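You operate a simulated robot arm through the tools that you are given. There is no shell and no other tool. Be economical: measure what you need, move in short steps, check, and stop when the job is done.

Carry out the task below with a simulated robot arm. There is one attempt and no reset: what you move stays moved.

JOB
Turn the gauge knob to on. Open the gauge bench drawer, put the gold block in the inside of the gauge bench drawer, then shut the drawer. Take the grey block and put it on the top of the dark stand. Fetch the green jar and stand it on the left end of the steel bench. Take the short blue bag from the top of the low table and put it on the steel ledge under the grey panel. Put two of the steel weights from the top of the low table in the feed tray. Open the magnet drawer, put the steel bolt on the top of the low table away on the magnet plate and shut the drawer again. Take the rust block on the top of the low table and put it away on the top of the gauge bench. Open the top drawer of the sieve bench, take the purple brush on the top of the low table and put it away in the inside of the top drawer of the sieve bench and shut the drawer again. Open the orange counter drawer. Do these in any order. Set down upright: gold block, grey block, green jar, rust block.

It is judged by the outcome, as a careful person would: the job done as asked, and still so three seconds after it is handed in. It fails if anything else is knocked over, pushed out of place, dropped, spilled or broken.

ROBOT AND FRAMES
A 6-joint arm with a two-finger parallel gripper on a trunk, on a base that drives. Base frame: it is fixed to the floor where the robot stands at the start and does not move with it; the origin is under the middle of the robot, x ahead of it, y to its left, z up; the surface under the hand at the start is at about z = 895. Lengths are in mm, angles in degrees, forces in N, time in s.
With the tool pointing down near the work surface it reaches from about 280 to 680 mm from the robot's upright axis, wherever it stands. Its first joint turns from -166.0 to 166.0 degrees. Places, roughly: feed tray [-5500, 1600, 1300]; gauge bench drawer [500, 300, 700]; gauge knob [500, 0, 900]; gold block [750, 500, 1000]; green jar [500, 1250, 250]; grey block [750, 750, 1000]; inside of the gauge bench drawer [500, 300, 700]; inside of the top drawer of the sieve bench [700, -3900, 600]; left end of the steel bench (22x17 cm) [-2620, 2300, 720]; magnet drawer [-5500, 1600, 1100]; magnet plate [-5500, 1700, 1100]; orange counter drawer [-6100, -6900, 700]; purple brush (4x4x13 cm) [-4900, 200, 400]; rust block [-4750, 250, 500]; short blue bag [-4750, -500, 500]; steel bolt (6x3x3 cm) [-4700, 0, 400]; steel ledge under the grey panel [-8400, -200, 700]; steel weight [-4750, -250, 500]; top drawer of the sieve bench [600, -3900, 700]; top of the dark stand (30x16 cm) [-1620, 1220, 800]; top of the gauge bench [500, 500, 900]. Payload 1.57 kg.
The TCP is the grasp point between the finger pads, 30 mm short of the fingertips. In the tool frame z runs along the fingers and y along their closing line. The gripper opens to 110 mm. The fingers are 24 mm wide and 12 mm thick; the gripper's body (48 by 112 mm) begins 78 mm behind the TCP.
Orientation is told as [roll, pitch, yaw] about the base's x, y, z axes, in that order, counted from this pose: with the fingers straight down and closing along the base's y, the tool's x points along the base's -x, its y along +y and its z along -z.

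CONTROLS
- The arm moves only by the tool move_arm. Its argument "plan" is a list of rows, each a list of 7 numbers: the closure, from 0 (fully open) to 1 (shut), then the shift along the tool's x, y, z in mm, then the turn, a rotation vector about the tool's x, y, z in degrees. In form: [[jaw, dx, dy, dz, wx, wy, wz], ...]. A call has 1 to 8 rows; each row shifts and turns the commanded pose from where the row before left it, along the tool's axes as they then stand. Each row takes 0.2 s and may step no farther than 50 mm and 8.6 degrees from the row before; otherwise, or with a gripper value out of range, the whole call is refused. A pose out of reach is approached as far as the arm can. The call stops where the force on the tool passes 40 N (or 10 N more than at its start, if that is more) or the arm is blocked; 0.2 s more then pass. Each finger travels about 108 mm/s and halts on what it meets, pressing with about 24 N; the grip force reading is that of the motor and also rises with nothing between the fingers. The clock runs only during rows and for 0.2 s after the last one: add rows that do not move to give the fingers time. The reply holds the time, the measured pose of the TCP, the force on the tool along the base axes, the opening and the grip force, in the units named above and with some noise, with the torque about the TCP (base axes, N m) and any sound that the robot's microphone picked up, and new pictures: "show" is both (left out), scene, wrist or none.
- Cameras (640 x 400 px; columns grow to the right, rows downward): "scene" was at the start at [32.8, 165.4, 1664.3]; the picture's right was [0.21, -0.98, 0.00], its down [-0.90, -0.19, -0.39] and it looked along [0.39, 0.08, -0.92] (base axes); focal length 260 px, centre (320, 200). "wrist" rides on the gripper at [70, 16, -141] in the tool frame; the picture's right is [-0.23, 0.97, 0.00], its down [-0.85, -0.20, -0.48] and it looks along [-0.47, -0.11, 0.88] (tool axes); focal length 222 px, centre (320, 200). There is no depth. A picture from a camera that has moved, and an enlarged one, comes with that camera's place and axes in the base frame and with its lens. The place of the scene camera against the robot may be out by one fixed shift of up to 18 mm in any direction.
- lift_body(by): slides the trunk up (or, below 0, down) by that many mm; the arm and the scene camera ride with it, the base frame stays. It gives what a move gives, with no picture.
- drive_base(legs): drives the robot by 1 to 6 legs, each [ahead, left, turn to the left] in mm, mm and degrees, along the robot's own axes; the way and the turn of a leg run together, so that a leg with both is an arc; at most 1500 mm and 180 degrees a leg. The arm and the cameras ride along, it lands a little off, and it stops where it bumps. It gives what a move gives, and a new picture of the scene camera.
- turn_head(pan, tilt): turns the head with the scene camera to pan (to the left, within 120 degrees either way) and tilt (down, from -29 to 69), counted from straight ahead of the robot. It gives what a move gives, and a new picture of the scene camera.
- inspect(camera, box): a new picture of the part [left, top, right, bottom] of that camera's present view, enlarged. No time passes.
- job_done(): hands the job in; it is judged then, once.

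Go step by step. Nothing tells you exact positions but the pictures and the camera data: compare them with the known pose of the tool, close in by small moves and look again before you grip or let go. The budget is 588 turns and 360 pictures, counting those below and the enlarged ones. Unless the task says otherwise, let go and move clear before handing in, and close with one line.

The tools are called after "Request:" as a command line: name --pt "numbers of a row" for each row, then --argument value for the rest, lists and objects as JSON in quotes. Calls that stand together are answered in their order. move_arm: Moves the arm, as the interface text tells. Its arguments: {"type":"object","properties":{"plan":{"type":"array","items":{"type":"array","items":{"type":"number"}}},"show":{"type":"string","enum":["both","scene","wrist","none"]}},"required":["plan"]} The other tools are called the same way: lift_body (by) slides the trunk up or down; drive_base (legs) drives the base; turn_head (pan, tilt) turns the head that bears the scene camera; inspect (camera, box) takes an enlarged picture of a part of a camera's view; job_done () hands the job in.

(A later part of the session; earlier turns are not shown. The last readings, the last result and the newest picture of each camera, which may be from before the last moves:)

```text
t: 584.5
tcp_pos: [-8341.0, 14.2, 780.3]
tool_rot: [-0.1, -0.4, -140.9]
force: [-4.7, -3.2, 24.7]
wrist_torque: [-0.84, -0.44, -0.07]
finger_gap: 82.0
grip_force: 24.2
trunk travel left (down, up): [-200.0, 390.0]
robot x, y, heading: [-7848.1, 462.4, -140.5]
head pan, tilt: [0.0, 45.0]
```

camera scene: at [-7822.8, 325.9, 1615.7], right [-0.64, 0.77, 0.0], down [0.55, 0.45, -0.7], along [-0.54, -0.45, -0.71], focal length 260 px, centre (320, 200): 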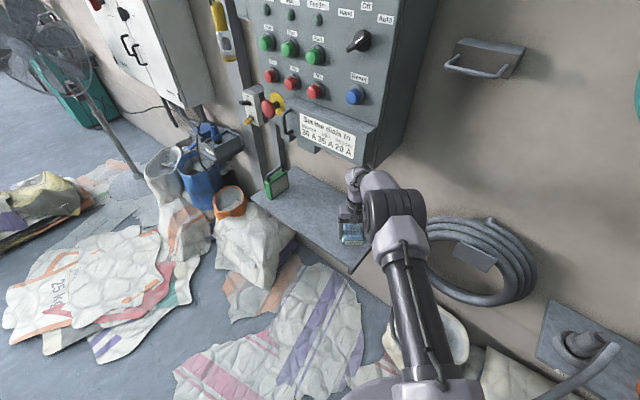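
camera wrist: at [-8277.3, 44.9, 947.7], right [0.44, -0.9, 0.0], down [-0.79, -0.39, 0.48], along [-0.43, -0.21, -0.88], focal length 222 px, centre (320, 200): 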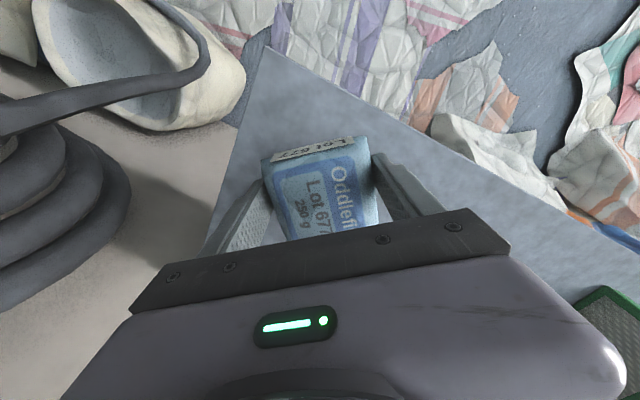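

Request:
move_arm --pt "0.5 0 0 -1 0 0 0" --pt "0.0 0 0 0 0 0 0" --pt "0 0 0 0 0 0 0" --pt "0 0 0 -30 0 0 0" --pt "0 10 0 -30 0 0 0" --pt "0 40 0 -20 0 0 0" --pt "0 45 0 -20 0 0 0" --pt "0 45 0 -10 0 0 0" --show "both"

```text
t: 586.2
tcp_pos: [-8232.5, 100.9, 887.7]
tool_rot: [-0.1, -0.2, -140.8]
force: [-0.3, -0.5, -0.6]
wrist_torque: [0.0, 0.02, 0.04]
finger_gap: 110.1
grip_force: 0.1
trunk travel left (down, up): [-200.0, 390.0]
robot x, y, heading: [-7849.6, 464.4, -140.5]
head pan, tilt: [0.0, 45.0]
camera scene: at [-7810.1, 331.8, 1616.3], right [-0.64, 0.77, 0.0], down [0.54, 0.45, -0.71], along [-0.55, -0.45, -0.71], focal length 260 px, centre (320, 200)
camera wrist: at [-8167.7, 133.3, 1030.9], right [0.44, -0.9, 0.0], down [-0.79, -0.39, 0.48], along [-0.43, -0.21, -0.88], focal length 222 px, centre (320, 200)
```

scene: 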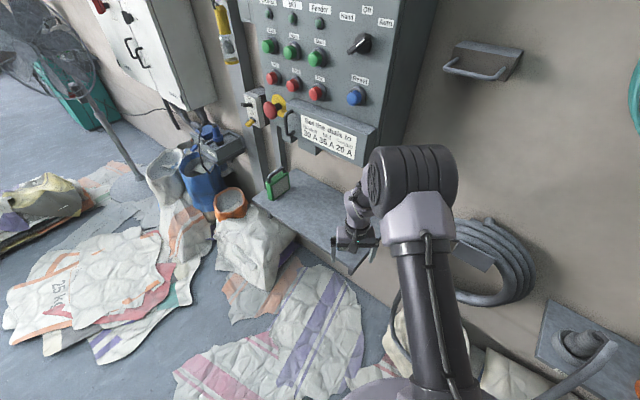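
wrist: 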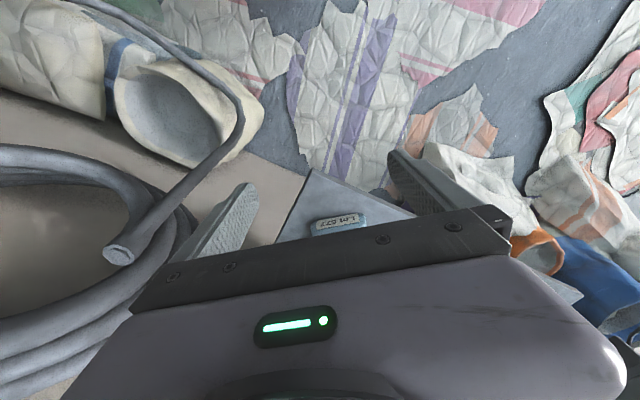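

Request:
drive_base --legs '[[-300, 0, 0]]'

Request:
lift_body --by 300

Request:
drive_base --legs '[[0, 0, 50.5], [-120, 0, 0], [0, 1500, 0], [0, 1270, 0]]'

```text
t: 588.3
tcp_pos: [-8001.3, 291.0, 888.8]
tool_rot: [-0.1, -0.1, -140.6]
force: [-0.4, -0.4, 1.0]
wrist_torque: [0.0, 0.01, 0.01]
finger_gap: 110.1
grip_force: 0.0
trunk travel left (down, up): [-200.0, 390.0]
robot x, y, heading: [-7616.7, 657.1, -140.1]
head pan, tilt: [0.0, 45.0]
camera scene: at [-7578.9, 523.0, 1616.3], right [-0.64, 0.77, 0.0], down [0.54, 0.45, -0.71], along [-0.54, -0.45, -0.71], focal length 260 px, centre (320, 200)
```

scene: 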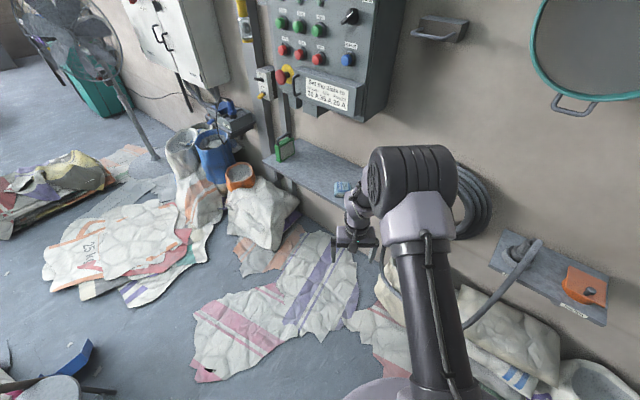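

```text
t: 591.3
tcp_pos: [-8002.7, 290.9, 1187.8]
tool_rot: [0.0, 0.0, -140.5]
force: [0.1, 0.1, 0.1]
wrist_torque: [-0.01, 0.03, -0.01]
finger_gap: 110.1
grip_force: 0.0
trunk travel left (down, up): [-500.0, 90.0]
robot x, y, heading: [-7620.2, 658.2, -140.2]
head pan, tilt: [0.0, 45.0]
```

```text
t: 607.9
tcp_pos: [-4802.4, 259.5, 1188.0]
tool_rot: [-0.1, 0.0, -89.7]
force: [0.4, 0.5, 0.4]
wrist_torque: [0.0, 0.0, -0.02]
finger_gap: 109.8
grip_force: 0.1
trunk travel left (down, up): [-500.0, 90.0]
robot x, y, heading: [-4843.1, 786.7, -89.2]
head pan, tilt: [0.0, 45.0]
camera scene: at [-4708.1, 741.1, 1916.2], right [-1.0, -0.01, 0.0], down [-0.01, 0.71, -0.71], along [0.01, -0.71, -0.71], focal length 260 px, centre (320, 200)
```

scene: 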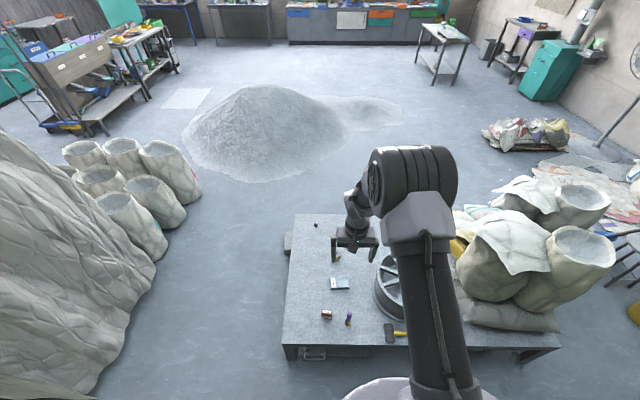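

Request:
inspect --camera "scene" --box '[280, 210, 440, 360]'

Request:
inspect --camera "scene" --box '[0, 0, 320, 200]'

```text
2.67 times, centred on (360, 285) of scene
camera zoom: at [-4708.1, 741.1, 1916.2], right [-1.0, -0.01, 0.0], down [-0.01, 0.71, -0.71], along [0.01, -0.71, -0.71], focal length 693 px, centre (213, -27)
```

zoom: 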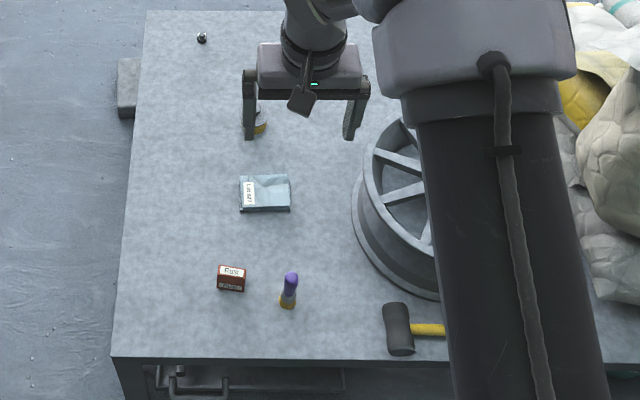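

```text
2.00 times, centred on (160, 100) of scene
camera zoom: at [-4708.1, 741.1, 1916.2], right [-1.0, -0.01, 0.0], down [-0.01, 0.71, -0.71], along [0.01, -0.71, -0.71], focal length 520 px, centre (640, 400)
```

zoom: 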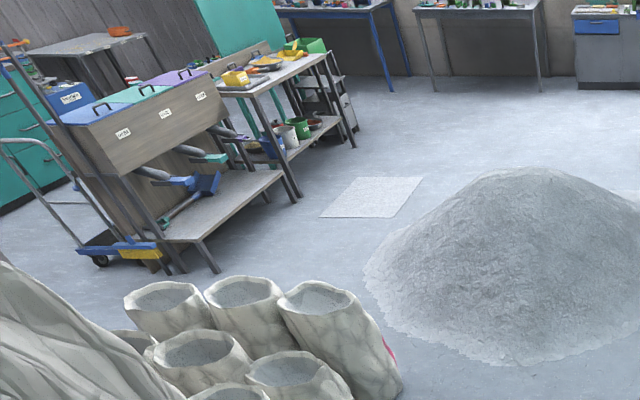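

Request:
drive_base --legs '[[40, -20, 0]]'

Request:
lift_body --by -400

Request:
move_arm --pt "0.3 -10 -12 35 0 0 0" --pt "0.3 -10 -12 35 0 0 0" --pt "0.3 -10 -12 35 0 0 0" --pt "0.3 0 0 20 0 0 0" --show "wrist"

```text
t: 608.8
tcp_pos: [-4823.1, 219.4, 1188.2]
tool_rot: [-0.1, 0.0, -89.6]
force: [0.1, -0.1, -0.9]
wrist_torque: [0.06, -0.01, -0.04]
finger_gap: 110.2
grip_force: 0.0
trunk travel left (down, up): [-500.0, 90.0]
robot x, y, heading: [-4863.2, 745.9, -89.3]
head pan, tilt: [0.0, 45.0]
camera scene: at [-4728.2, 700.4, 1916.3], right [-1.0, -0.01, 0.0], down [-0.01, 0.71, -0.71], along [0.01, -0.71, -0.71], focal length 260 px, centre (320, 200)
```

scene: 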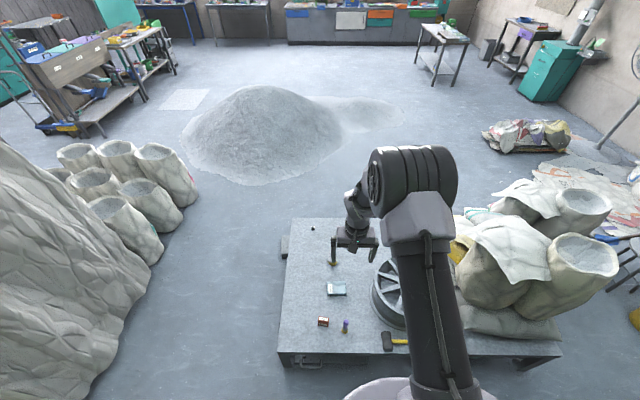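

```text
t: 612.6
tcp_pos: [-4822.9, 218.6, 787.8]
tool_rot: [0.0, 0.0, -89.6]
force: [-0.3, -0.3, -0.3]
wrist_torque: [-0.03, -0.05, -0.01]
finger_gap: 110.1
grip_force: 0.1
trunk travel left (down, up): [-100.0, 490.0]
robot x, y, heading: [-4862.6, 746.9, -89.3]
head pan, tilt: [0.0, 45.0]
```

```text
t: 613.6
tcp_pos: [-4857.8, 187.6, 662.7]
tool_rot: [-0.2, -0.1, -89.6]
force: [0.0, 0.0, 0.2]
wrist_torque: [-0.01, 0.01, -0.01]
finger_gap: 77.0
grip_force: 0.0
trunk travel left (down, up): [-100.0, 490.0]
robot x, y, heading: [-4859.8, 745.4, -89.2]
head pan, tilt: [0.0, 45.0]
camera wrist: at [-4841.9, 258.5, 805.0], right [0.98, -0.22, 0.0], down [-0.19, -0.86, 0.48], along [-0.11, -0.47, -0.88], focal length 222 px, centre (320, 200)
```

wrist: 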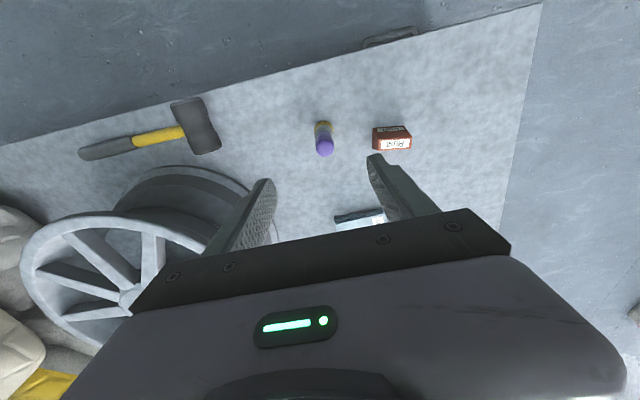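

Request:
move_arm --pt "0.4 -13 1 0 0 0 0" --show "none"

Request:
lift_body --by -100

Request:
move_arm --pt "0.4 0 0 35 0 0 0" --pt "0.4 0 0 35 0 0 0" --pt "0.4 0 0 25 0 0 0" --show "wrist"

```text
t: 614.0
tcp_pos: [-4857.7, 174.2, 662.6]
tool_rot: [0.0, 0.0, -89.6]
force: [-1.2, 0.8, 0.1]
wrist_torque: [0.02, -0.01, 0.02]
finger_gap: 66.1
grip_force: 0.1
trunk travel left (down, up): [-100.0, 490.0]
robot x, y, heading: [-4863.9, 746.7, -89.2]
head pan, tilt: [0.0, 45.0]
```

```text
t: 615.3
tcp_pos: [-4857.7, 176.9, 562.1]
tool_rot: [-0.1, 0.0, -89.6]
force: [0.7, 0.2, -0.5]
wrist_torque: [-0.03, 0.01, -0.01]
finger_gap: 66.2
grip_force: 0.1
trunk travel left (down, up): [0.0, 590.0]
robot x, y, heading: [-4863.9, 752.8, -89.3]
head pan, tilt: [0.0, 45.0]
```

```text
t: 616.1
tcp_pos: [-4859.5, 176.1, 466.3]
tool_rot: [-0.1, 0.0, -89.6]
force: [-0.2, 0.0, -0.3]
wrist_torque: [-0.03, 0.03, -0.01]
finger_gap: 66.1
grip_force: 0.0
trunk travel left (down, up): [0.0, 590.0]
robot x, y, heading: [-4860.9, 750.8, -89.4]
head pan, tilt: [0.0, 45.0]
camera wrist: at [-4841.3, 246.3, 609.4], right [0.98, -0.22, 0.0], down [-0.19, -0.86, 0.48], along [-0.11, -0.47, -0.88], focal length 222 px, centre (320, 200)
```

wrist: 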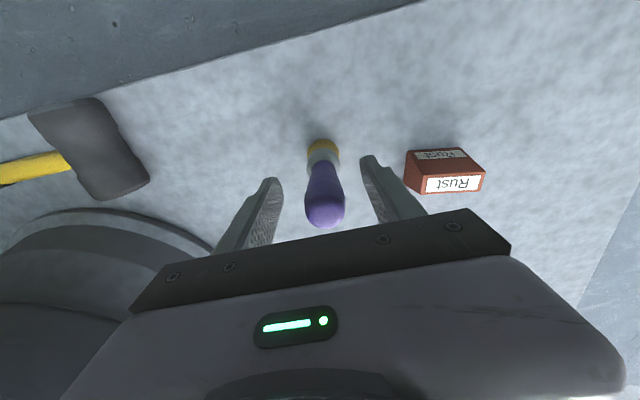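

Request:
move_arm --pt "0.7 0 0 0 0 0 0" --pt "1 0 0 0 0 0 0" --pt "1 0 0 0 0 0 0" --pt "1 0 0 0 0 0 0" --pt "1 0 0 -40 0 0 0" --pt "1 0 0 -40 0 0 0" --show "wrist"

Request:
lift_body --by 350

```text
t: 617.5
tcp_pos: [-4858.9, 177.0, 547.9]
tool_rot: [-0.2, -0.1, -89.6]
force: [0.4, 0.1, -1.5]
wrist_torque: [-0.02, -0.01, -0.02]
finger_gap: 26.6
grip_force: 23.5
trunk travel left (down, up): [0.0, 590.0]
robot x, y, heading: [-4865.7, 744.0, -89.2]
head pan, tilt: [0.0, 45.0]
camera wrist: at [-4841.0, 246.7, 689.7], right [0.98, -0.22, 0.0], down [-0.19, -0.86, 0.48], along [-0.11, -0.47, -0.88], focal length 222 px, centre (320, 200)
```

wrist: 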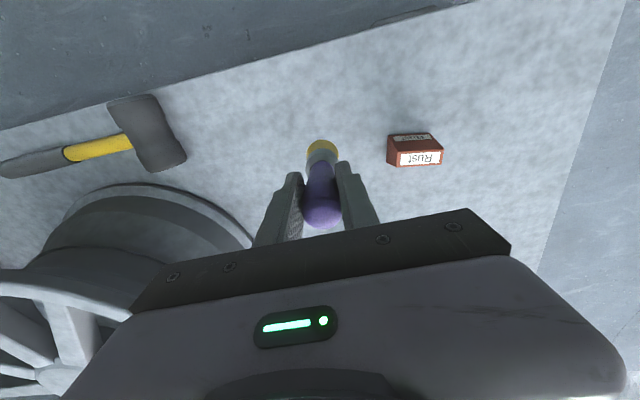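

```text
t: 620.9
tcp_pos: [-4859.0, 176.6, 896.7]
tool_rot: [0.0, 0.0, -89.5]
force: [-0.3, -0.9, -0.9]
wrist_torque: [-0.01, 0.0, 0.02]
finger_gap: 26.5
grip_force: 24.4
trunk travel left (down, up): [-350.0, 240.0]
robot x, y, heading: [-4861.4, 747.2, -89.5]
head pan, tilt: [0.0, 45.0]
```

Request:
move_arm --pt "1 45 0 -20 0 0 0" --pt "1 45 0 -20 0 0 0" --pt "1 40 0 0 0 0 0" --show "none"

Request:
drive_base --legs '[[0, 0, -90.5], [-1180, 0, 0], [0, -1110, 0], [-1100, 0, 0], [0, 130, 0]]'

Request:
drive_base --legs '[[-1000, 0, 0], [-1000, 0, 0], [0, 1100, 0], [0, 0, 90]]'

Request:
turn_head --pan 15 --tilt 18

```text
t: 621.7
tcp_pos: [-4858.1, 307.1, 937.1]
tool_rot: [-0.1, -0.1, -89.6]
force: [-0.1, -0.8, -0.9]
wrist_torque: [-0.01, -0.02, 0.01]
finger_gap: 26.2
grip_force: 24.6
trunk travel left (down, up): [-350.0, 240.0]
robot x, y, heading: [-4863.6, 744.9, -89.2]
head pan, tilt: [0.0, 45.0]
```

```text
t: 638.8
tcp_pos: [-3862.8, 1849.6, 934.9]
tool_rot: [-0.2, 0.2, 179.3]
force: [0.0, 0.2, -1.3]
wrist_torque: [0.0, 0.0, -0.02]
finger_gap: 25.9
grip_force: 23.8
trunk travel left (down, up): [-350.0, 240.0]
robot x, y, heading: [-3417.7, 1848.2, 179.8]
head pan, tilt: [0.0, 45.0]
stopped in leg 4: the robot was blocked; the commanded pose is now the measured one
camera scene: at [-3488.9, 1725.4, 1761.6], right [0.05, 1.0, 0.0], down [0.75, -0.03, -0.66], along [-0.66, 0.03, -0.75], focal length 260 px, centre (320, 200)
```

scene: 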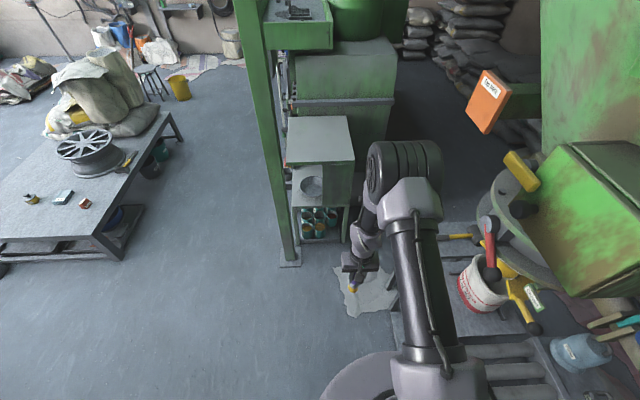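

```text
t: 639.7
tcp_pos: [-3857.6, 1852.0, 933.6]
tool_rot: [0.0, 0.5, 179.2]
force: [0.6, 0.6, -1.7]
wrist_torque: [0.0, 0.02, 0.01]
finger_gap: 26.0
grip_force: 23.6
trunk travel left (down, up): [-350.0, 240.0]
robot x, y, heading: [-3407.2, 1845.1, 179.5]
head pan, tilt: [0.0, 45.0]
stopped in leg 1: the robot was blocked; the commanded pose is now the measured one
camera scene: at [-3485.4, 1729.6, 1761.6], right [0.07, 1.0, 0.0], down [0.75, -0.05, -0.66], along [-0.66, 0.04, -0.75], focal length 260 px, centre (320, 200)
```

scene: 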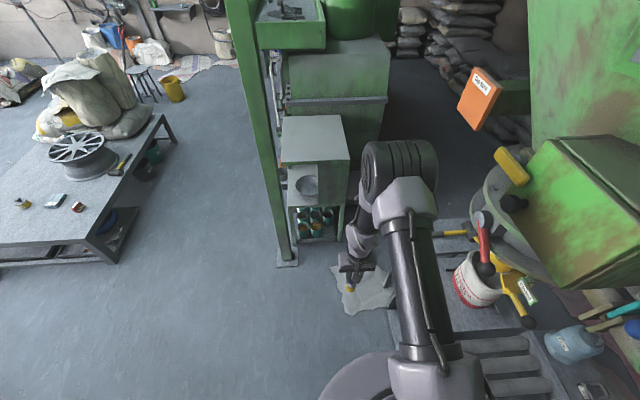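

```text
t: 640.6
tcp_pos: [-3859.5, 1848.5, 932.4]
tool_rot: [-0.2, 0.7, 179.1]
force: [-0.5, -0.4, -2.1]
wrist_torque: [0.01, 0.0, 0.0]
finger_gap: 26.0
grip_force: 23.8
trunk travel left (down, up): [-350.0, 240.0]
robot x, y, heading: [-3404.7, 1846.2, 179.8]
head pan, tilt: [15.0, 18.0]
camera scene: at [-3491.9, 1718.8, 1760.6], right [0.01, 1.0, 0.0], down [0.75, -0.01, -0.66], along [-0.66, 0.01, -0.76], focal length 260 px, centre (320, 200)
```

scene: 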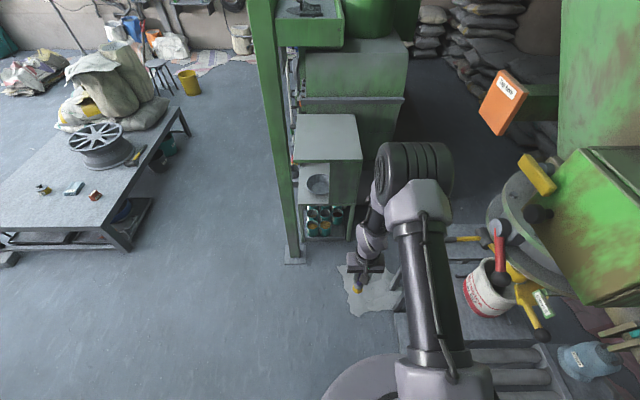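

Request:
drive_base --legs '[[200, -30, 0]]'

Request:
turn_head --pan 90 --tilt 10

```text
t: 642.2
tcp_pos: [-4050.7, 1881.1, 936.5]
tool_rot: [-0.2, -0.1, 179.4]
force: [-1.6, -0.5, -1.5]
wrist_torque: [-0.01, -0.02, 0.0]
finger_gap: 25.9
grip_force: 23.9
trunk travel left (down, up): [-350.0, 240.0]
robot x, y, heading: [-3610.0, 1877.8, 179.6]
head pan, tilt: [15.0, 18.0]
camera scene: at [-3686.4, 1728.1, 1808.1], right [-0.25, 0.97, 0.0], down [0.3, 0.08, -0.95], along [-0.92, -0.24, -0.31], focal length 260 px, centre (320, 200)
```

scene: 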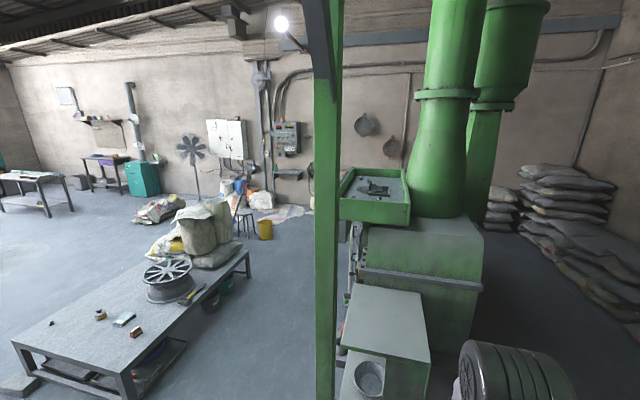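

```text
t: 643.7
tcp_pos: [-4050.0, 1881.1, 937.7]
tool_rot: [-0.1, 0.0, 179.3]
force: [-0.1, 0.4, -1.3]
wrist_torque: [-0.02, -0.01, -0.02]
finger_gap: 25.7
grip_force: 23.8
trunk travel left (down, up): [-350.0, 240.0]
robot x, y, heading: [-3606.9, 1878.0, 179.8]
head pan, tilt: [90.0, 10.0]
camera scene: at [-3595.2, 1658.6, 1821.2], right [-1.0, 0.01, 0.0], down [0.0, 0.17, -0.98], along [-0.01, -0.98, -0.17], focal length 260 px, centre (320, 200)
```

scene: 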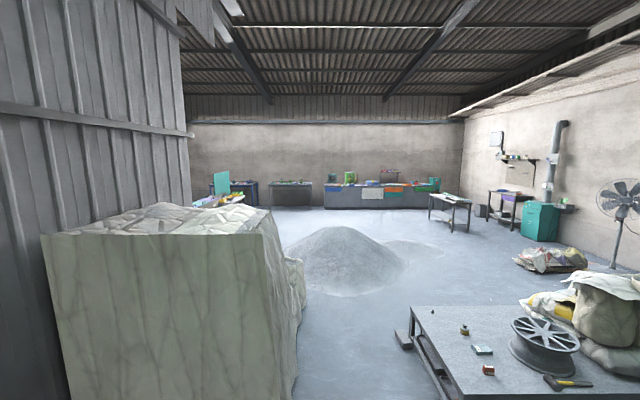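

Request:
turn_head --pan 0 --tilt 35

Request:
lift_body --by -250

Request:
drive_base --legs '[[-1010, 0, 0], [0, 145, 0]]'

```text
t: 645.3
tcp_pos: [-4049.5, 1880.0, 936.8]
tool_rot: [-0.2, 0.0, 179.2]
force: [-0.6, -0.3, -1.9]
wrist_torque: [0.0, -0.01, 0.02]
finger_gap: 25.9
grip_force: 23.7
trunk travel left (down, up): [-350.0, 240.0]
robot x, y, heading: [-3607.8, 1877.7, 179.8]
head pan, tilt: [0.0, 35.0]
camera scene: at [-3682.7, 1752.1, 1781.0], right [0.01, 1.0, 0.0], down [0.57, 0.0, -0.82], along [-0.82, 0.01, -0.57], focal length 260 px, centre (320, 200)
```

scene: 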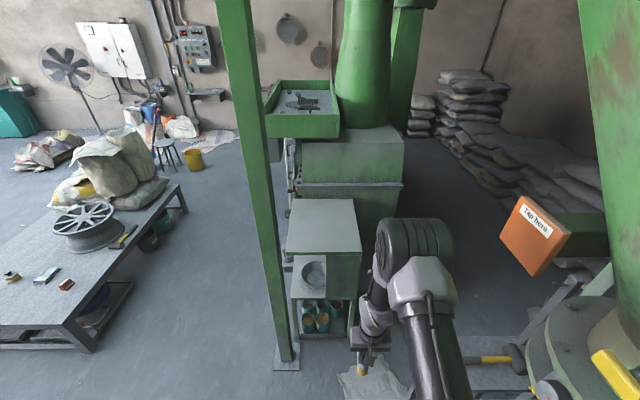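

```text
t: 647.9
tcp_pos: [-4050.9, 1881.2, 686.3]
tool_rot: [-0.1, 0.0, 179.3]
force: [0.0, -0.2, -1.6]
wrist_torque: [0.0, 0.0, 0.01]
finger_gap: 25.9
grip_force: 24.0
trunk travel left (down, up): [-100.0, 490.0]
robot x, y, heading: [-3606.7, 1876.5, 179.5]
head pan, tilt: [0.0, 35.0]
```

```text
t: 654.1
tcp_pos: [-3041.9, 1727.8, 687.2]
tool_rot: [-0.3, -0.1, 178.6]
force: [0.2, -0.2, -1.2]
wrist_torque: [-0.02, -0.01, 0.01]
finger_gap: 25.6
grip_force: 24.3
trunk travel left (down, up): [-100.0, 490.0]
robot x, y, heading: [-2602.1, 1717.6, 178.7]
head pan, tilt: [0.0, 35.0]
camera scene: at [-2674.7, 1594.6, 1531.0], right [0.02, 1.0, 0.0], down [0.57, -0.01, -0.82], along [-0.82, 0.02, -0.57], focal length 260 px, centre (320, 200)
```

scene: 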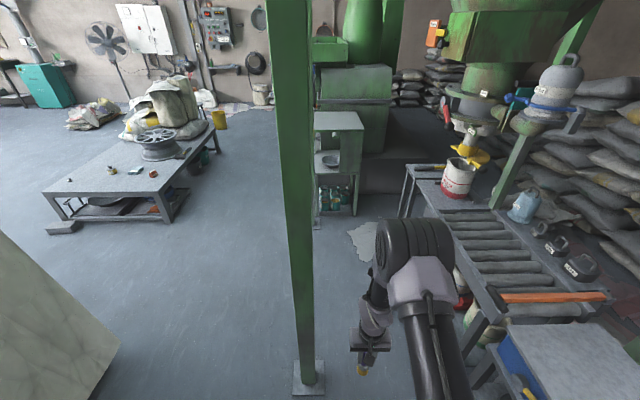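

Request:
drive_base --legs '[[-1000, 0, 1.3], [-1050, 0, 0], [0, 1000, 0], [0, 0, 90]]'

Request:
turn_head --pan 15 --tilt 18

```text
t: 672.9
tcp_pos: [-548.0, 272.8, 686.4]
tool_rot: [-0.2, 0.0, -90.4]
force: [-0.2, 0.6, -2.5]
wrist_torque: [0.01, 0.0, 0.02]
finger_gap: 25.7
grip_force: 24.0
trunk travel left (down, up): [-100.0, 490.0]
robot x, y, heading: [-543.0, 715.4, -90.2]
head pan, tilt: [0.0, 35.0]
camera scene: at [-410.0, 658.4, 1531.0], right [-1.0, 0.0, 0.0], down [0.0, 0.57, -0.82], along [0.0, -0.82, -0.57], focal length 260 px, centre (320, 200)
```

scene: 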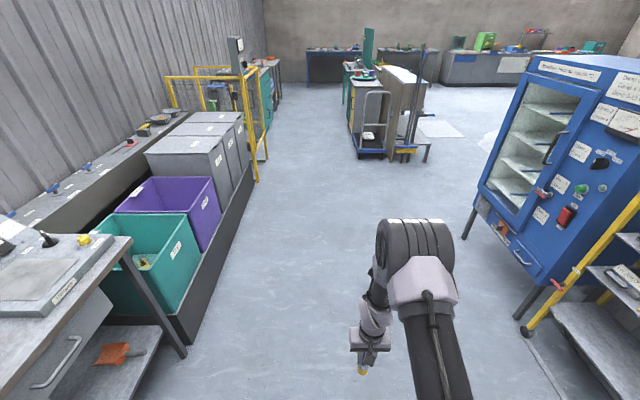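

```text
t: 673.7
tcp_pos: [-546.9, 272.0, 685.5]
tool_rot: [-0.1, 0.0, -90.5]
force: [-0.3, 0.0, -0.8]
wrist_torque: [-0.01, -0.01, 0.02]
finger_gap: 25.8
grip_force: 23.9
trunk travel left (down, up): [-100.0, 490.0]
robot x, y, heading: [-546.2, 716.1, -90.4]
head pan, tilt: [15.0, 18.0]
camera scene: at [-385.9, 656.2, 1558.1], right [-0.97, -0.25, 0.0], down [-0.08, 0.3, -0.95], along [0.24, -0.92, -0.31], focal length 260 px, centre (320, 200)
```

scene: 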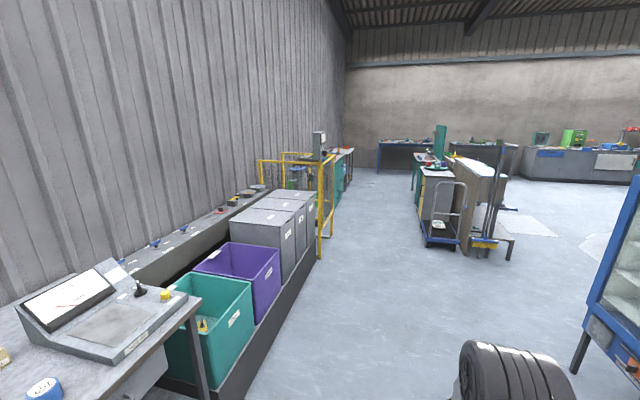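

Request:
drive_base --legs '[[0, 225, 0.4], [1500, 0, 0], [1500, 0, 0]]'

Request:
turn_head --pan 30 --tilt 25

```text
t: 689.3
tcp_pos: [-333.7, -2707.0, 685.6]
tool_rot: [-0.2, 0.0, -90.9]
force: [-0.2, 0.2, -2.6]
wrist_torque: [-0.01, -0.01, 0.01]
finger_gap: 25.7
grip_force: 23.8
trunk travel left (down, up): [-100.0, 490.0]
robot x, y, heading: [-332.1, -2265.8, -90.6]
head pan, tilt: [15.0, 18.0]
camera scene: at [-171.7, -2324.3, 1558.1], right [-0.97, -0.25, 0.0], down [-0.08, 0.3, -0.95], along [0.24, -0.92, -0.31], focal length 260 px, centre (320, 200)
```

scene: 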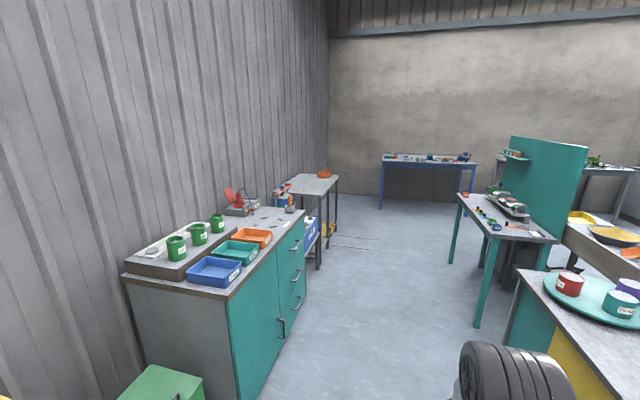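

```text
t: 690.1
tcp_pos: [-334.0, -2708.1, 686.5]
tool_rot: [-0.1, 0.0, -90.8]
force: [-0.9, -0.4, -1.1]
wrist_torque: [-0.02, 0.0, -0.01]
finger_gap: 25.6
grip_force: 23.9
trunk travel left (down, up): [-100.0, 490.0]
robot x, y, heading: [-327.8, -2264.6, -90.3]
head pan, tilt: [30.0, 25.0]
camera scene: at [-149.7, -2314.1, 1546.8], right [-0.87, -0.49, 0.0], down [-0.21, 0.37, -0.91], along [0.45, -0.79, -0.42], focal length 260 px, centre (320, 200)
```

scene: 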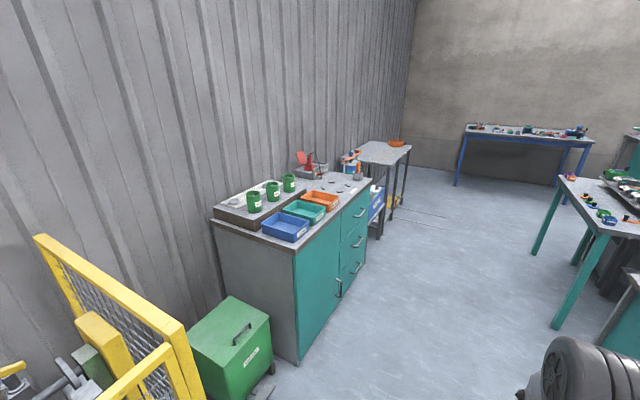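

Request:
drive_base --legs '[[1000, 0, 0.3], [620, 0, 0], [0, 0, 90]]'

Request:
turn_head --pan 0 --tilt 40

```text
t: 702.3
tcp_pos: [111.4, -3886.7, 688.1]
tool_rot: [0.0, 0.0, 0.9]
force: [-0.2, -0.1, -0.5]
wrist_torque: [-0.01, 0.01, -0.02]
finger_gap: 25.8
grip_force: 24.1
trunk travel left (down, up): [-100.0, 490.0]
robot x, y, heading: [-331.0, -3894.5, 1.1]
head pan, tilt: [30.0, 25.0]
camera scene: at [-278.6, -3696.1, 1546.8], right [0.52, -0.85, 0.0], down [-0.36, -0.22, -0.91], along [0.77, 0.47, -0.42], focal length 260 px, centre (320, 200)
```

scene: 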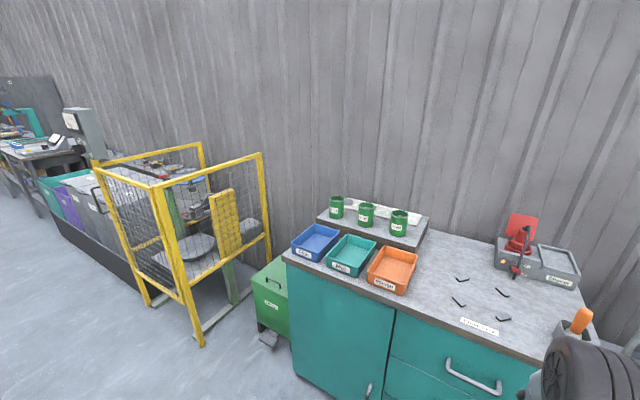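

```text
t: 703.2
tcp_pos: [111.8, -3887.0, 686.0]
tool_rot: [-0.1, 0.0, 0.9]
force: [0.0, 0.5, -2.1]
wrist_torque: [0.02, -0.01, 0.01]
finger_gap: 25.9
grip_force: 24.4
trunk travel left (down, up): [-100.0, 490.0]
robot x, y, heading: [-332.7, -3898.1, 1.3]
head pan, tilt: [0.0, 40.0]
camera scene: at [-272.3, -3742.0, 1523.5], right [0.02, -1.0, 0.0], down [-0.64, -0.01, -0.77], along [0.77, 0.02, -0.64], focal length 260 px, centre (320, 200)
```

scene: 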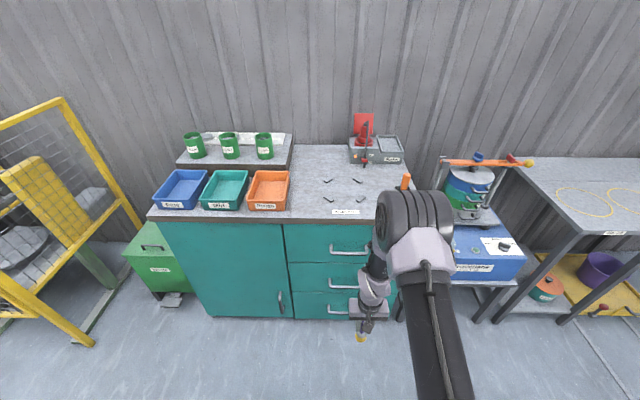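

Request:
lift_body --by 380

Request:
drive_base --legs '[[250, -60, -1.2]]'

Request:
move_arm --pt "1 -40 -5 0 0 0 0" --pt "1 -40 -5 0 0 0 0" --pt "1 -40 -5 0 0 0 0" --show "wrist"

```text
t: 706.9
tcp_pos: [111.0, -3886.9, 1065.5]
tool_rot: [0.0, 0.0, 0.9]
force: [0.0, -0.3, -1.7]
wrist_torque: [-0.02, 0.05, 0.0]
finger_gap: 25.6
grip_force: 23.6
trunk travel left (down, up): [-480.0, 110.0]
robot x, y, heading: [-330.6, -3896.8, 1.4]
head pan, tilt: [0.0, 40.0]
```

```text
t: 708.8
tcp_pos: [364.0, -3952.5, 1066.4]
tool_rot: [-0.2, 0.0, -0.3]
force: [-0.6, 0.8, -2.3]
wrist_torque: [0.0, 0.04, 0.0]
finger_gap: 25.7
grip_force: 23.8
trunk travel left (down, up): [-480.0, 110.0]
robot x, y, heading: [-81.6, -3956.2, 0.2]
head pan, tilt: [0.0, 40.0]
camera scene: at [-17.0, -3800.6, 1903.5], right [0.0, -1.0, 0.0], down [-0.64, 0.0, -0.77], along [0.77, 0.0, -0.64], focal length 260 px, centre (320, 200)
```

scene: 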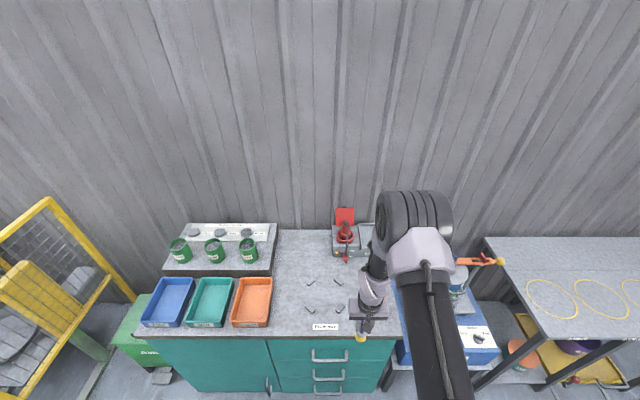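

```text
t: 709.5
tcp_pos: [483.6, -3969.6, 1066.8]
tool_rot: [-0.1, 0.1, -0.3]
force: [-0.3, 0.2, -1.8]
wrist_torque: [-0.01, 0.02, 0.0]
finger_gap: 25.7
grip_force: 24.3
trunk travel left (down, up): [-480.0, 110.0]
robot x, y, heading: [-75.6, -3955.1, 0.1]
head pan, tilt: [0.0, 40.0]
camera wrist: at [415.4, -3952.1, 1208.7], right [0.23, 0.97, 0.0], down [0.85, -0.2, 0.48], along [0.47, -0.11, -0.88], focal length 222 px, centre (320, 200)
```

wrist: 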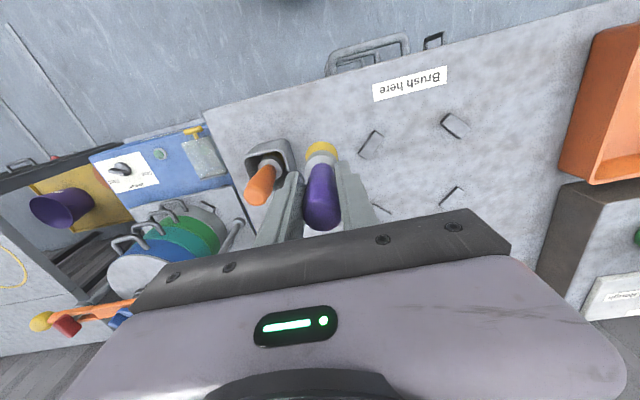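

Request:
move_arm --pt "1 0 8 40 0 0 0" --pt "1 0 0 20 0 0 0" --pt "1 0 0 5 0 0 0" --pt "1 0 0 5 0 0 0" --pt "1 0 0 4 0 0 0" --pt "1 0 0 4 0 0 0" --pt "1 0 0 4 0 0 0" --pt "1 0 0 3 0 0 0" --show "wrist"

```text
t: 711.4
tcp_pos: [482.4, -3961.0, 980.9]
tool_rot: [-0.1, 0.0, -0.3]
force: [0.8, -0.5, -1.5]
wrist_torque: [-0.01, 0.03, 0.0]
finger_gap: 25.8
grip_force: 23.8
trunk travel left (down, up): [-480.0, 110.0]
robot x, y, heading: [-78.6, -3954.7, 0.1]
head pan, tilt: [0.0, 40.0]
camera wrist: at [414.0, -3943.2, 1123.8], right [0.23, 0.97, 0.0], down [0.85, -0.2, 0.48], along [0.47, -0.11, -0.88], focal length 222 px, centre (320, 200)
```

wrist: 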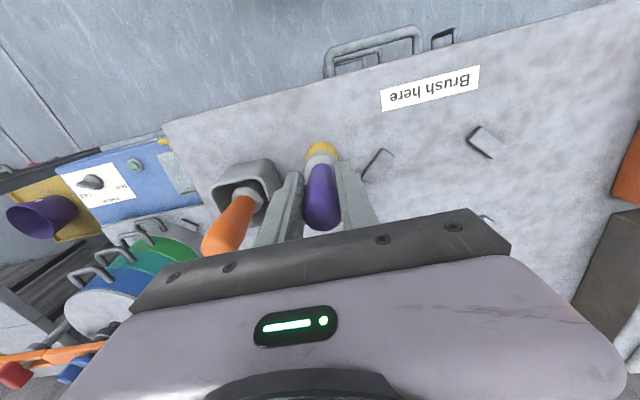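

Request:
move_arm --pt "1 0 4 4 0 0 0" --pt "1 0 0 4 0 0 0" --pt "1 0 0 4 0 0 0" --pt "1 0 0 4 0 0 0" --pt "1 0 0 4 0 0 0" --show "none"

```text
t: 712.5
tcp_pos: [482.6, -3956.1, 962.8]
tool_rot: [-0.1, -0.2, -0.3]
force: [0.1, 0.0, 20.7]
wrist_torque: [-0.02, -0.21, 0.01]
finger_gap: 26.3
grip_force: 24.0
trunk travel left (down, up): [-480.0, 110.0]
robot x, y, heading: [-78.4, -3953.9, 0.2]
head pan, tilt: [0.0, 40.0]
```

Request:
move_arm --pt "0.72 0 0 0 0 0 0" --pt "0.6 0 0 0 0 0 0" --pt "0.6 0 0 -20 0 0 0" --pt "0.6 0 0 -40 0 0 0" --pt "0.6 0 0 -50 0 0 0" --pt "0.6 40 0 -30 0 0 0" --pt "0.6 45 0 0 0 0 0" --show "wrist"

```text
t: 714.1
tcp_pos: [397.1, -3956.9, 1101.9]
tool_rot: [-0.1, -0.1, -0.3]
force: [0.2, 0.1, -0.1]
wrist_torque: [0.0, 0.02, -0.01]
finger_gap: 43.9
grip_force: 0.2
trunk travel left (down, up): [-480.0, 110.0]
robot x, y, heading: [-78.5, -3954.8, 0.1]
head pan, tilt: [0.0, 40.0]
camera wrist: at [327.8, -3939.5, 1244.6], right [0.23, 0.97, 0.0], down [0.85, -0.2, 0.48], along [0.47, -0.11, -0.88], focal length 222 px, centre (320, 200)
```

wrist: 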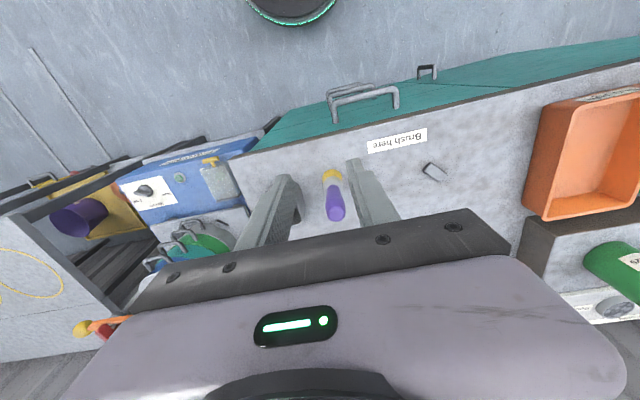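

Request:
drive_base --legs '[[-220, 95, 0]]'

Request:
lift_body --by -370

Request:
move_arm --pt "0.5 -5 0 -48 0 0 -8.5" --pt "0.5 0 0 -48 0 0 -8.5" --pt "0.5 0 0 -48 0 0 -8.5" --pt "0.5 0 0 -48 0 0 -8.5" --pt "0.5 0 0 -40 0 0 -8.5" --pt "0.5 0 0 0 0 0 -8.5" --pt "0.5 0 0 0 0 0 -8.5" --pt "0.5 0 0 0 0 0 -8.5" --show "none"

Request:
move_arm --pt "0.5 0 0 0 0 0 -8.5" --pt "0.5 0 0 0 0 0 -8.5" --pt "0.5 0 0 0 0 0 -4.7" --pt "0.5 0 -20 20 8.5 0 0" --pt "0.5 0 -20 20 8.5 0 0" --pt "0.5 0 -20 20 8.5 0 0" --pt "0.5 0 0 20 8.5 0 0" --pt "0.5 0 0 20 8.5 0 0" --show "none"

Request:
move_arm --pt "0.5 0 10 0 8.5 0 0" --pt "0.5 0 20 0 8.5 0 0" --pt "0.5 0 20 0 8.5 0 0" --pt "0.5 0 20 0 8.5 0 0" --pt "0.5 0 20 0 8.5 0 0" --pt "0.5 0 20 0 5 0 0" --show "wrist"

```text
t: 715.9
tcp_pos: [175.7, -3861.3, 1101.7]
tool_rot: [-0.3, -0.1, -0.3]
force: [-0.7, 0.1, 0.5]
wrist_torque: [-0.03, -0.01, 0.01]
finger_gap: 44.0
grip_force: 0.1
trunk travel left (down, up): [-480.0, 110.0]
robot x, y, heading: [-299.2, -3859.3, 0.1]
head pan, tilt: [0.0, 40.0]
camera scene: at [-239.4, -3704.5, 1903.5], right [0.0, -1.0, 0.0], down [-0.64, 0.0, -0.77], along [0.77, 0.0, -0.64], focal length 260 px, centre (320, 200)
```

scene: 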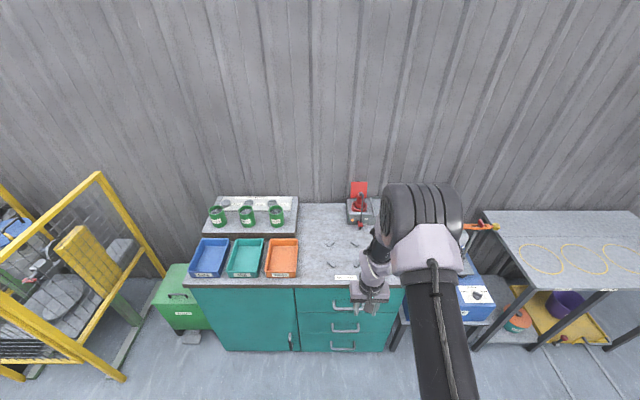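

```text
t: 719.5
tcp_pos: [177.7, -3862.2, 731.9]
tool_rot: [-0.1, 0.0, -0.3]
force: [-0.2, -0.1, 0.2]
wrist_torque: [0.0, 0.04, 0.06]
finger_gap: 43.8
grip_force: 0.0
trunk travel left (down, up): [-110.0, 480.0]
robot x, y, heading: [-301.8, -3861.5, 0.4]
head pan, tilt: [0.0, 40.0]
```

```text
t: 721.3
tcp_pos: [180.6, -3859.1, 963.8]
tool_rot: [-0.1, 0.1, 67.9]
force: [-0.6, -0.5, -1.4]
wrist_torque: [0.02, 0.02, -0.03]
finger_gap: 54.9
grip_force: 0.2
trunk travel left (down, up): [-110.0, 480.0]
robot x, y, heading: [-299.6, -3855.1, 0.3]
head pan, tilt: [0.0, 40.0]
```

```text
t: 723.1
tcp_pos: [268.5, -3861.1, 877.7]
tool_rot: [-42.6, 0.1, 89.4]
force: [0.1, 0.3, -0.9]
wrist_torque: [0.0, -0.01, 0.0]
finger_gap: 55.3
grip_force: 0.0
trunk travel left (down, up): [-110.0, 480.0]
robot x, y, heading: [-298.8, -3858.6, -0.1]
head pan, tilt: [0.0, 40.0]
```

```text
t: 724.5
tcp_pos: [225.2, -3861.9, 781.1]
tool_rot: [-90.0, 0.0, 89.5]
force: [-0.2, -1.1, 0.6]
wrist_torque: [0.02, 0.04, 0.01]
finger_gap: 55.1
grip_force: 0.1
trunk travel left (down, up): [-110.0, 480.0]
robot x, y, heading: [-298.4, -3856.8, 0.3]
head pan, tilt: [0.0, 40.0]
camera wrist: at [83.3, -3929.8, 765.6], right [0.0, 0.23, -0.97], down [-0.47, 0.86, 0.2], along [0.88, 0.46, 0.11], focal length 222 px, centre (320, 200)
```

wrist: 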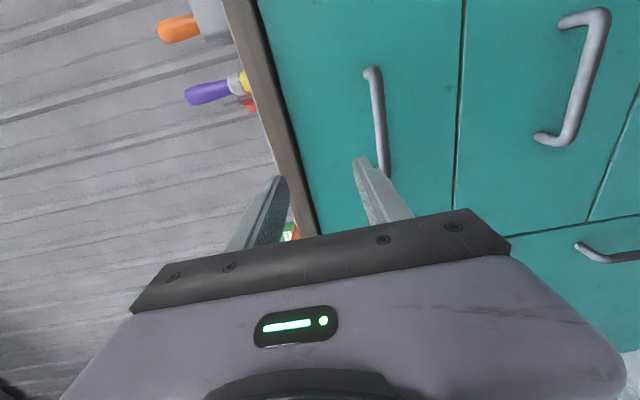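

Request:
lift_body --by -70

Request:
drive_base --legs '[[95, 0, 0]]'

Request:
move_arm --pt "0.5 0 10 0 0 0 0" --show "wrist"

```text
t: 725.6
tcp_pos: [224.6, -3861.7, 711.3]
tool_rot: [-90.0, 0.1, 89.4]
force: [0.1, -0.1, 0.5]
wrist_torque: [-0.04, 0.02, 0.02]
finger_gap: 55.0
grip_force: 0.1
trunk travel left (down, up): [-40.0, 550.0]
robot x, y, heading: [-299.5, -3856.5, 0.1]
head pan, tilt: [0.0, 40.0]
```

```text
t: 726.7
tcp_pos: [320.3, -3861.2, 711.4]
tool_rot: [-90.0, 0.1, 89.5]
force: [0.7, -0.6, -0.1]
wrist_torque: [0.0, 0.0, -0.01]
finger_gap: 55.0
grip_force: 0.1
trunk travel left (down, up): [-40.0, 550.0]
robot x, y, heading: [-203.3, -3854.7, 0.1]
head pan, tilt: [0.0, 40.0]
camera scene: at [-143.6, -3704.8, 1463.5], right [0.0, -1.0, 0.0], down [-0.64, 0.0, -0.77], along [0.77, 0.0, -0.64], focal length 260 px, centre (320, 200)
```

scene: 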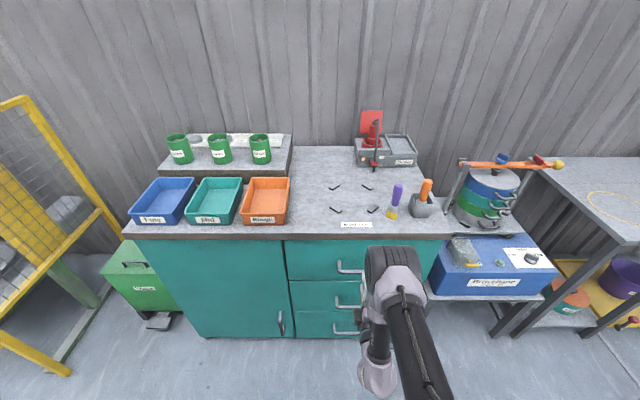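

```text
t: 727.1
tcp_pos: [319.0, -3861.0, 701.3]
tool_rot: [-90.0, 0.1, 89.4]
force: [0.7, -0.6, -0.7]
wrist_torque: [0.02, -0.02, 0.0]
finger_gap: 54.9
grip_force: 0.1
trunk travel left (down, up): [-40.0, 550.0]
robot x, y, heading: [-207.6, -3857.3, 0.1]
head pan, tilt: [0.0, 40.0]
camera wrist: at [178.5, -3929.9, 686.1], right [0.0, 0.22, -0.97], down [-0.47, 0.86, 0.2], along [0.88, 0.46, 0.11], focal length 222 px, centre (320, 200)
```

wrist: 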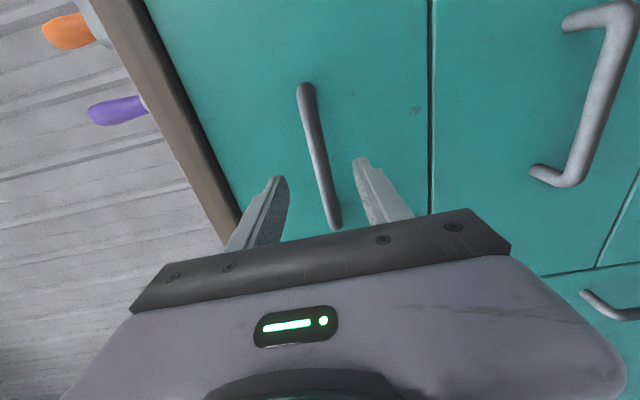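

Request:
move_arm --pt "0.5 0 0 30 0 0 0" --pt "0.5 0 0 25 0 0 0" --pt "0.8 0 0 0 0 0 0" --pt "1 0 0 0 0 0 0" --pt "1 0 0 0 0 0 0" --show "wrist"

```text
t: 728.3
tcp_pos: [375.2, -3862.5, 699.3]
tool_rot: [-89.9, 0.1, 89.4]
force: [-0.5, 2.8, -14.4]
wrist_torque: [0.21, 0.09, 0.2]
finger_gap: 15.8
grip_force: 31.3
trunk travel left (down, up): [-40.0, 550.0]
robot x, y, heading: [-203.4, -3857.2, 0.0]
head pan, tilt: [0.0, 40.0]
camera wrist: at [234.0, -3930.6, 685.2], right [0.0, 0.23, -0.97], down [-0.47, 0.86, 0.2], along [0.88, 0.46, 0.11], focal length 222 px, centre (320, 200)
```

wrist: 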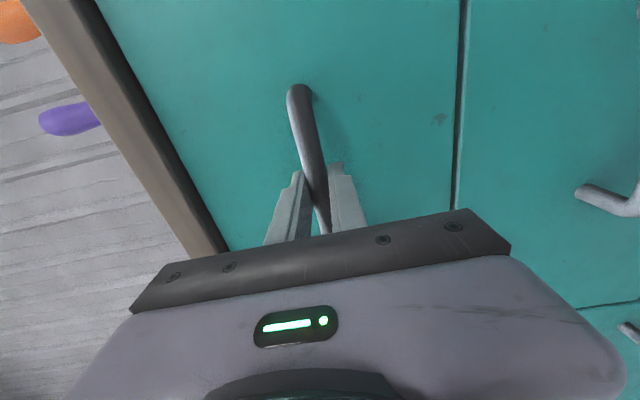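

Request:
drive_base --legs '[[-260, 0, 0]]'

```text
t: 730.2
tcp_pos: [116.4, -3863.2, 699.7]
tool_rot: [-89.9, 0.1, 89.4]
force: [1.0, -6.2, -23.7]
wrist_torque: [0.15, 0.19, -0.22]
finger_gap: 15.8
grip_force: 31.5
trunk travel left (down, up): [-40.0, 550.0]
robot x, y, heading: [-461.8, -3859.7, 0.4]
head pan, tilt: [0.0, 40.0]
camera scene: at [-399.9, -3705.7, 1463.4], right [0.0, -1.0, 0.0], down [-0.64, 0.0, -0.77], along [0.77, 0.0, -0.64], focal length 260 px, centre (320, 200)
```

scene: 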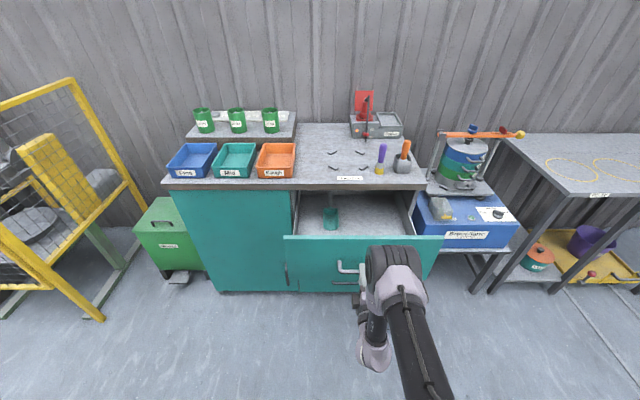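

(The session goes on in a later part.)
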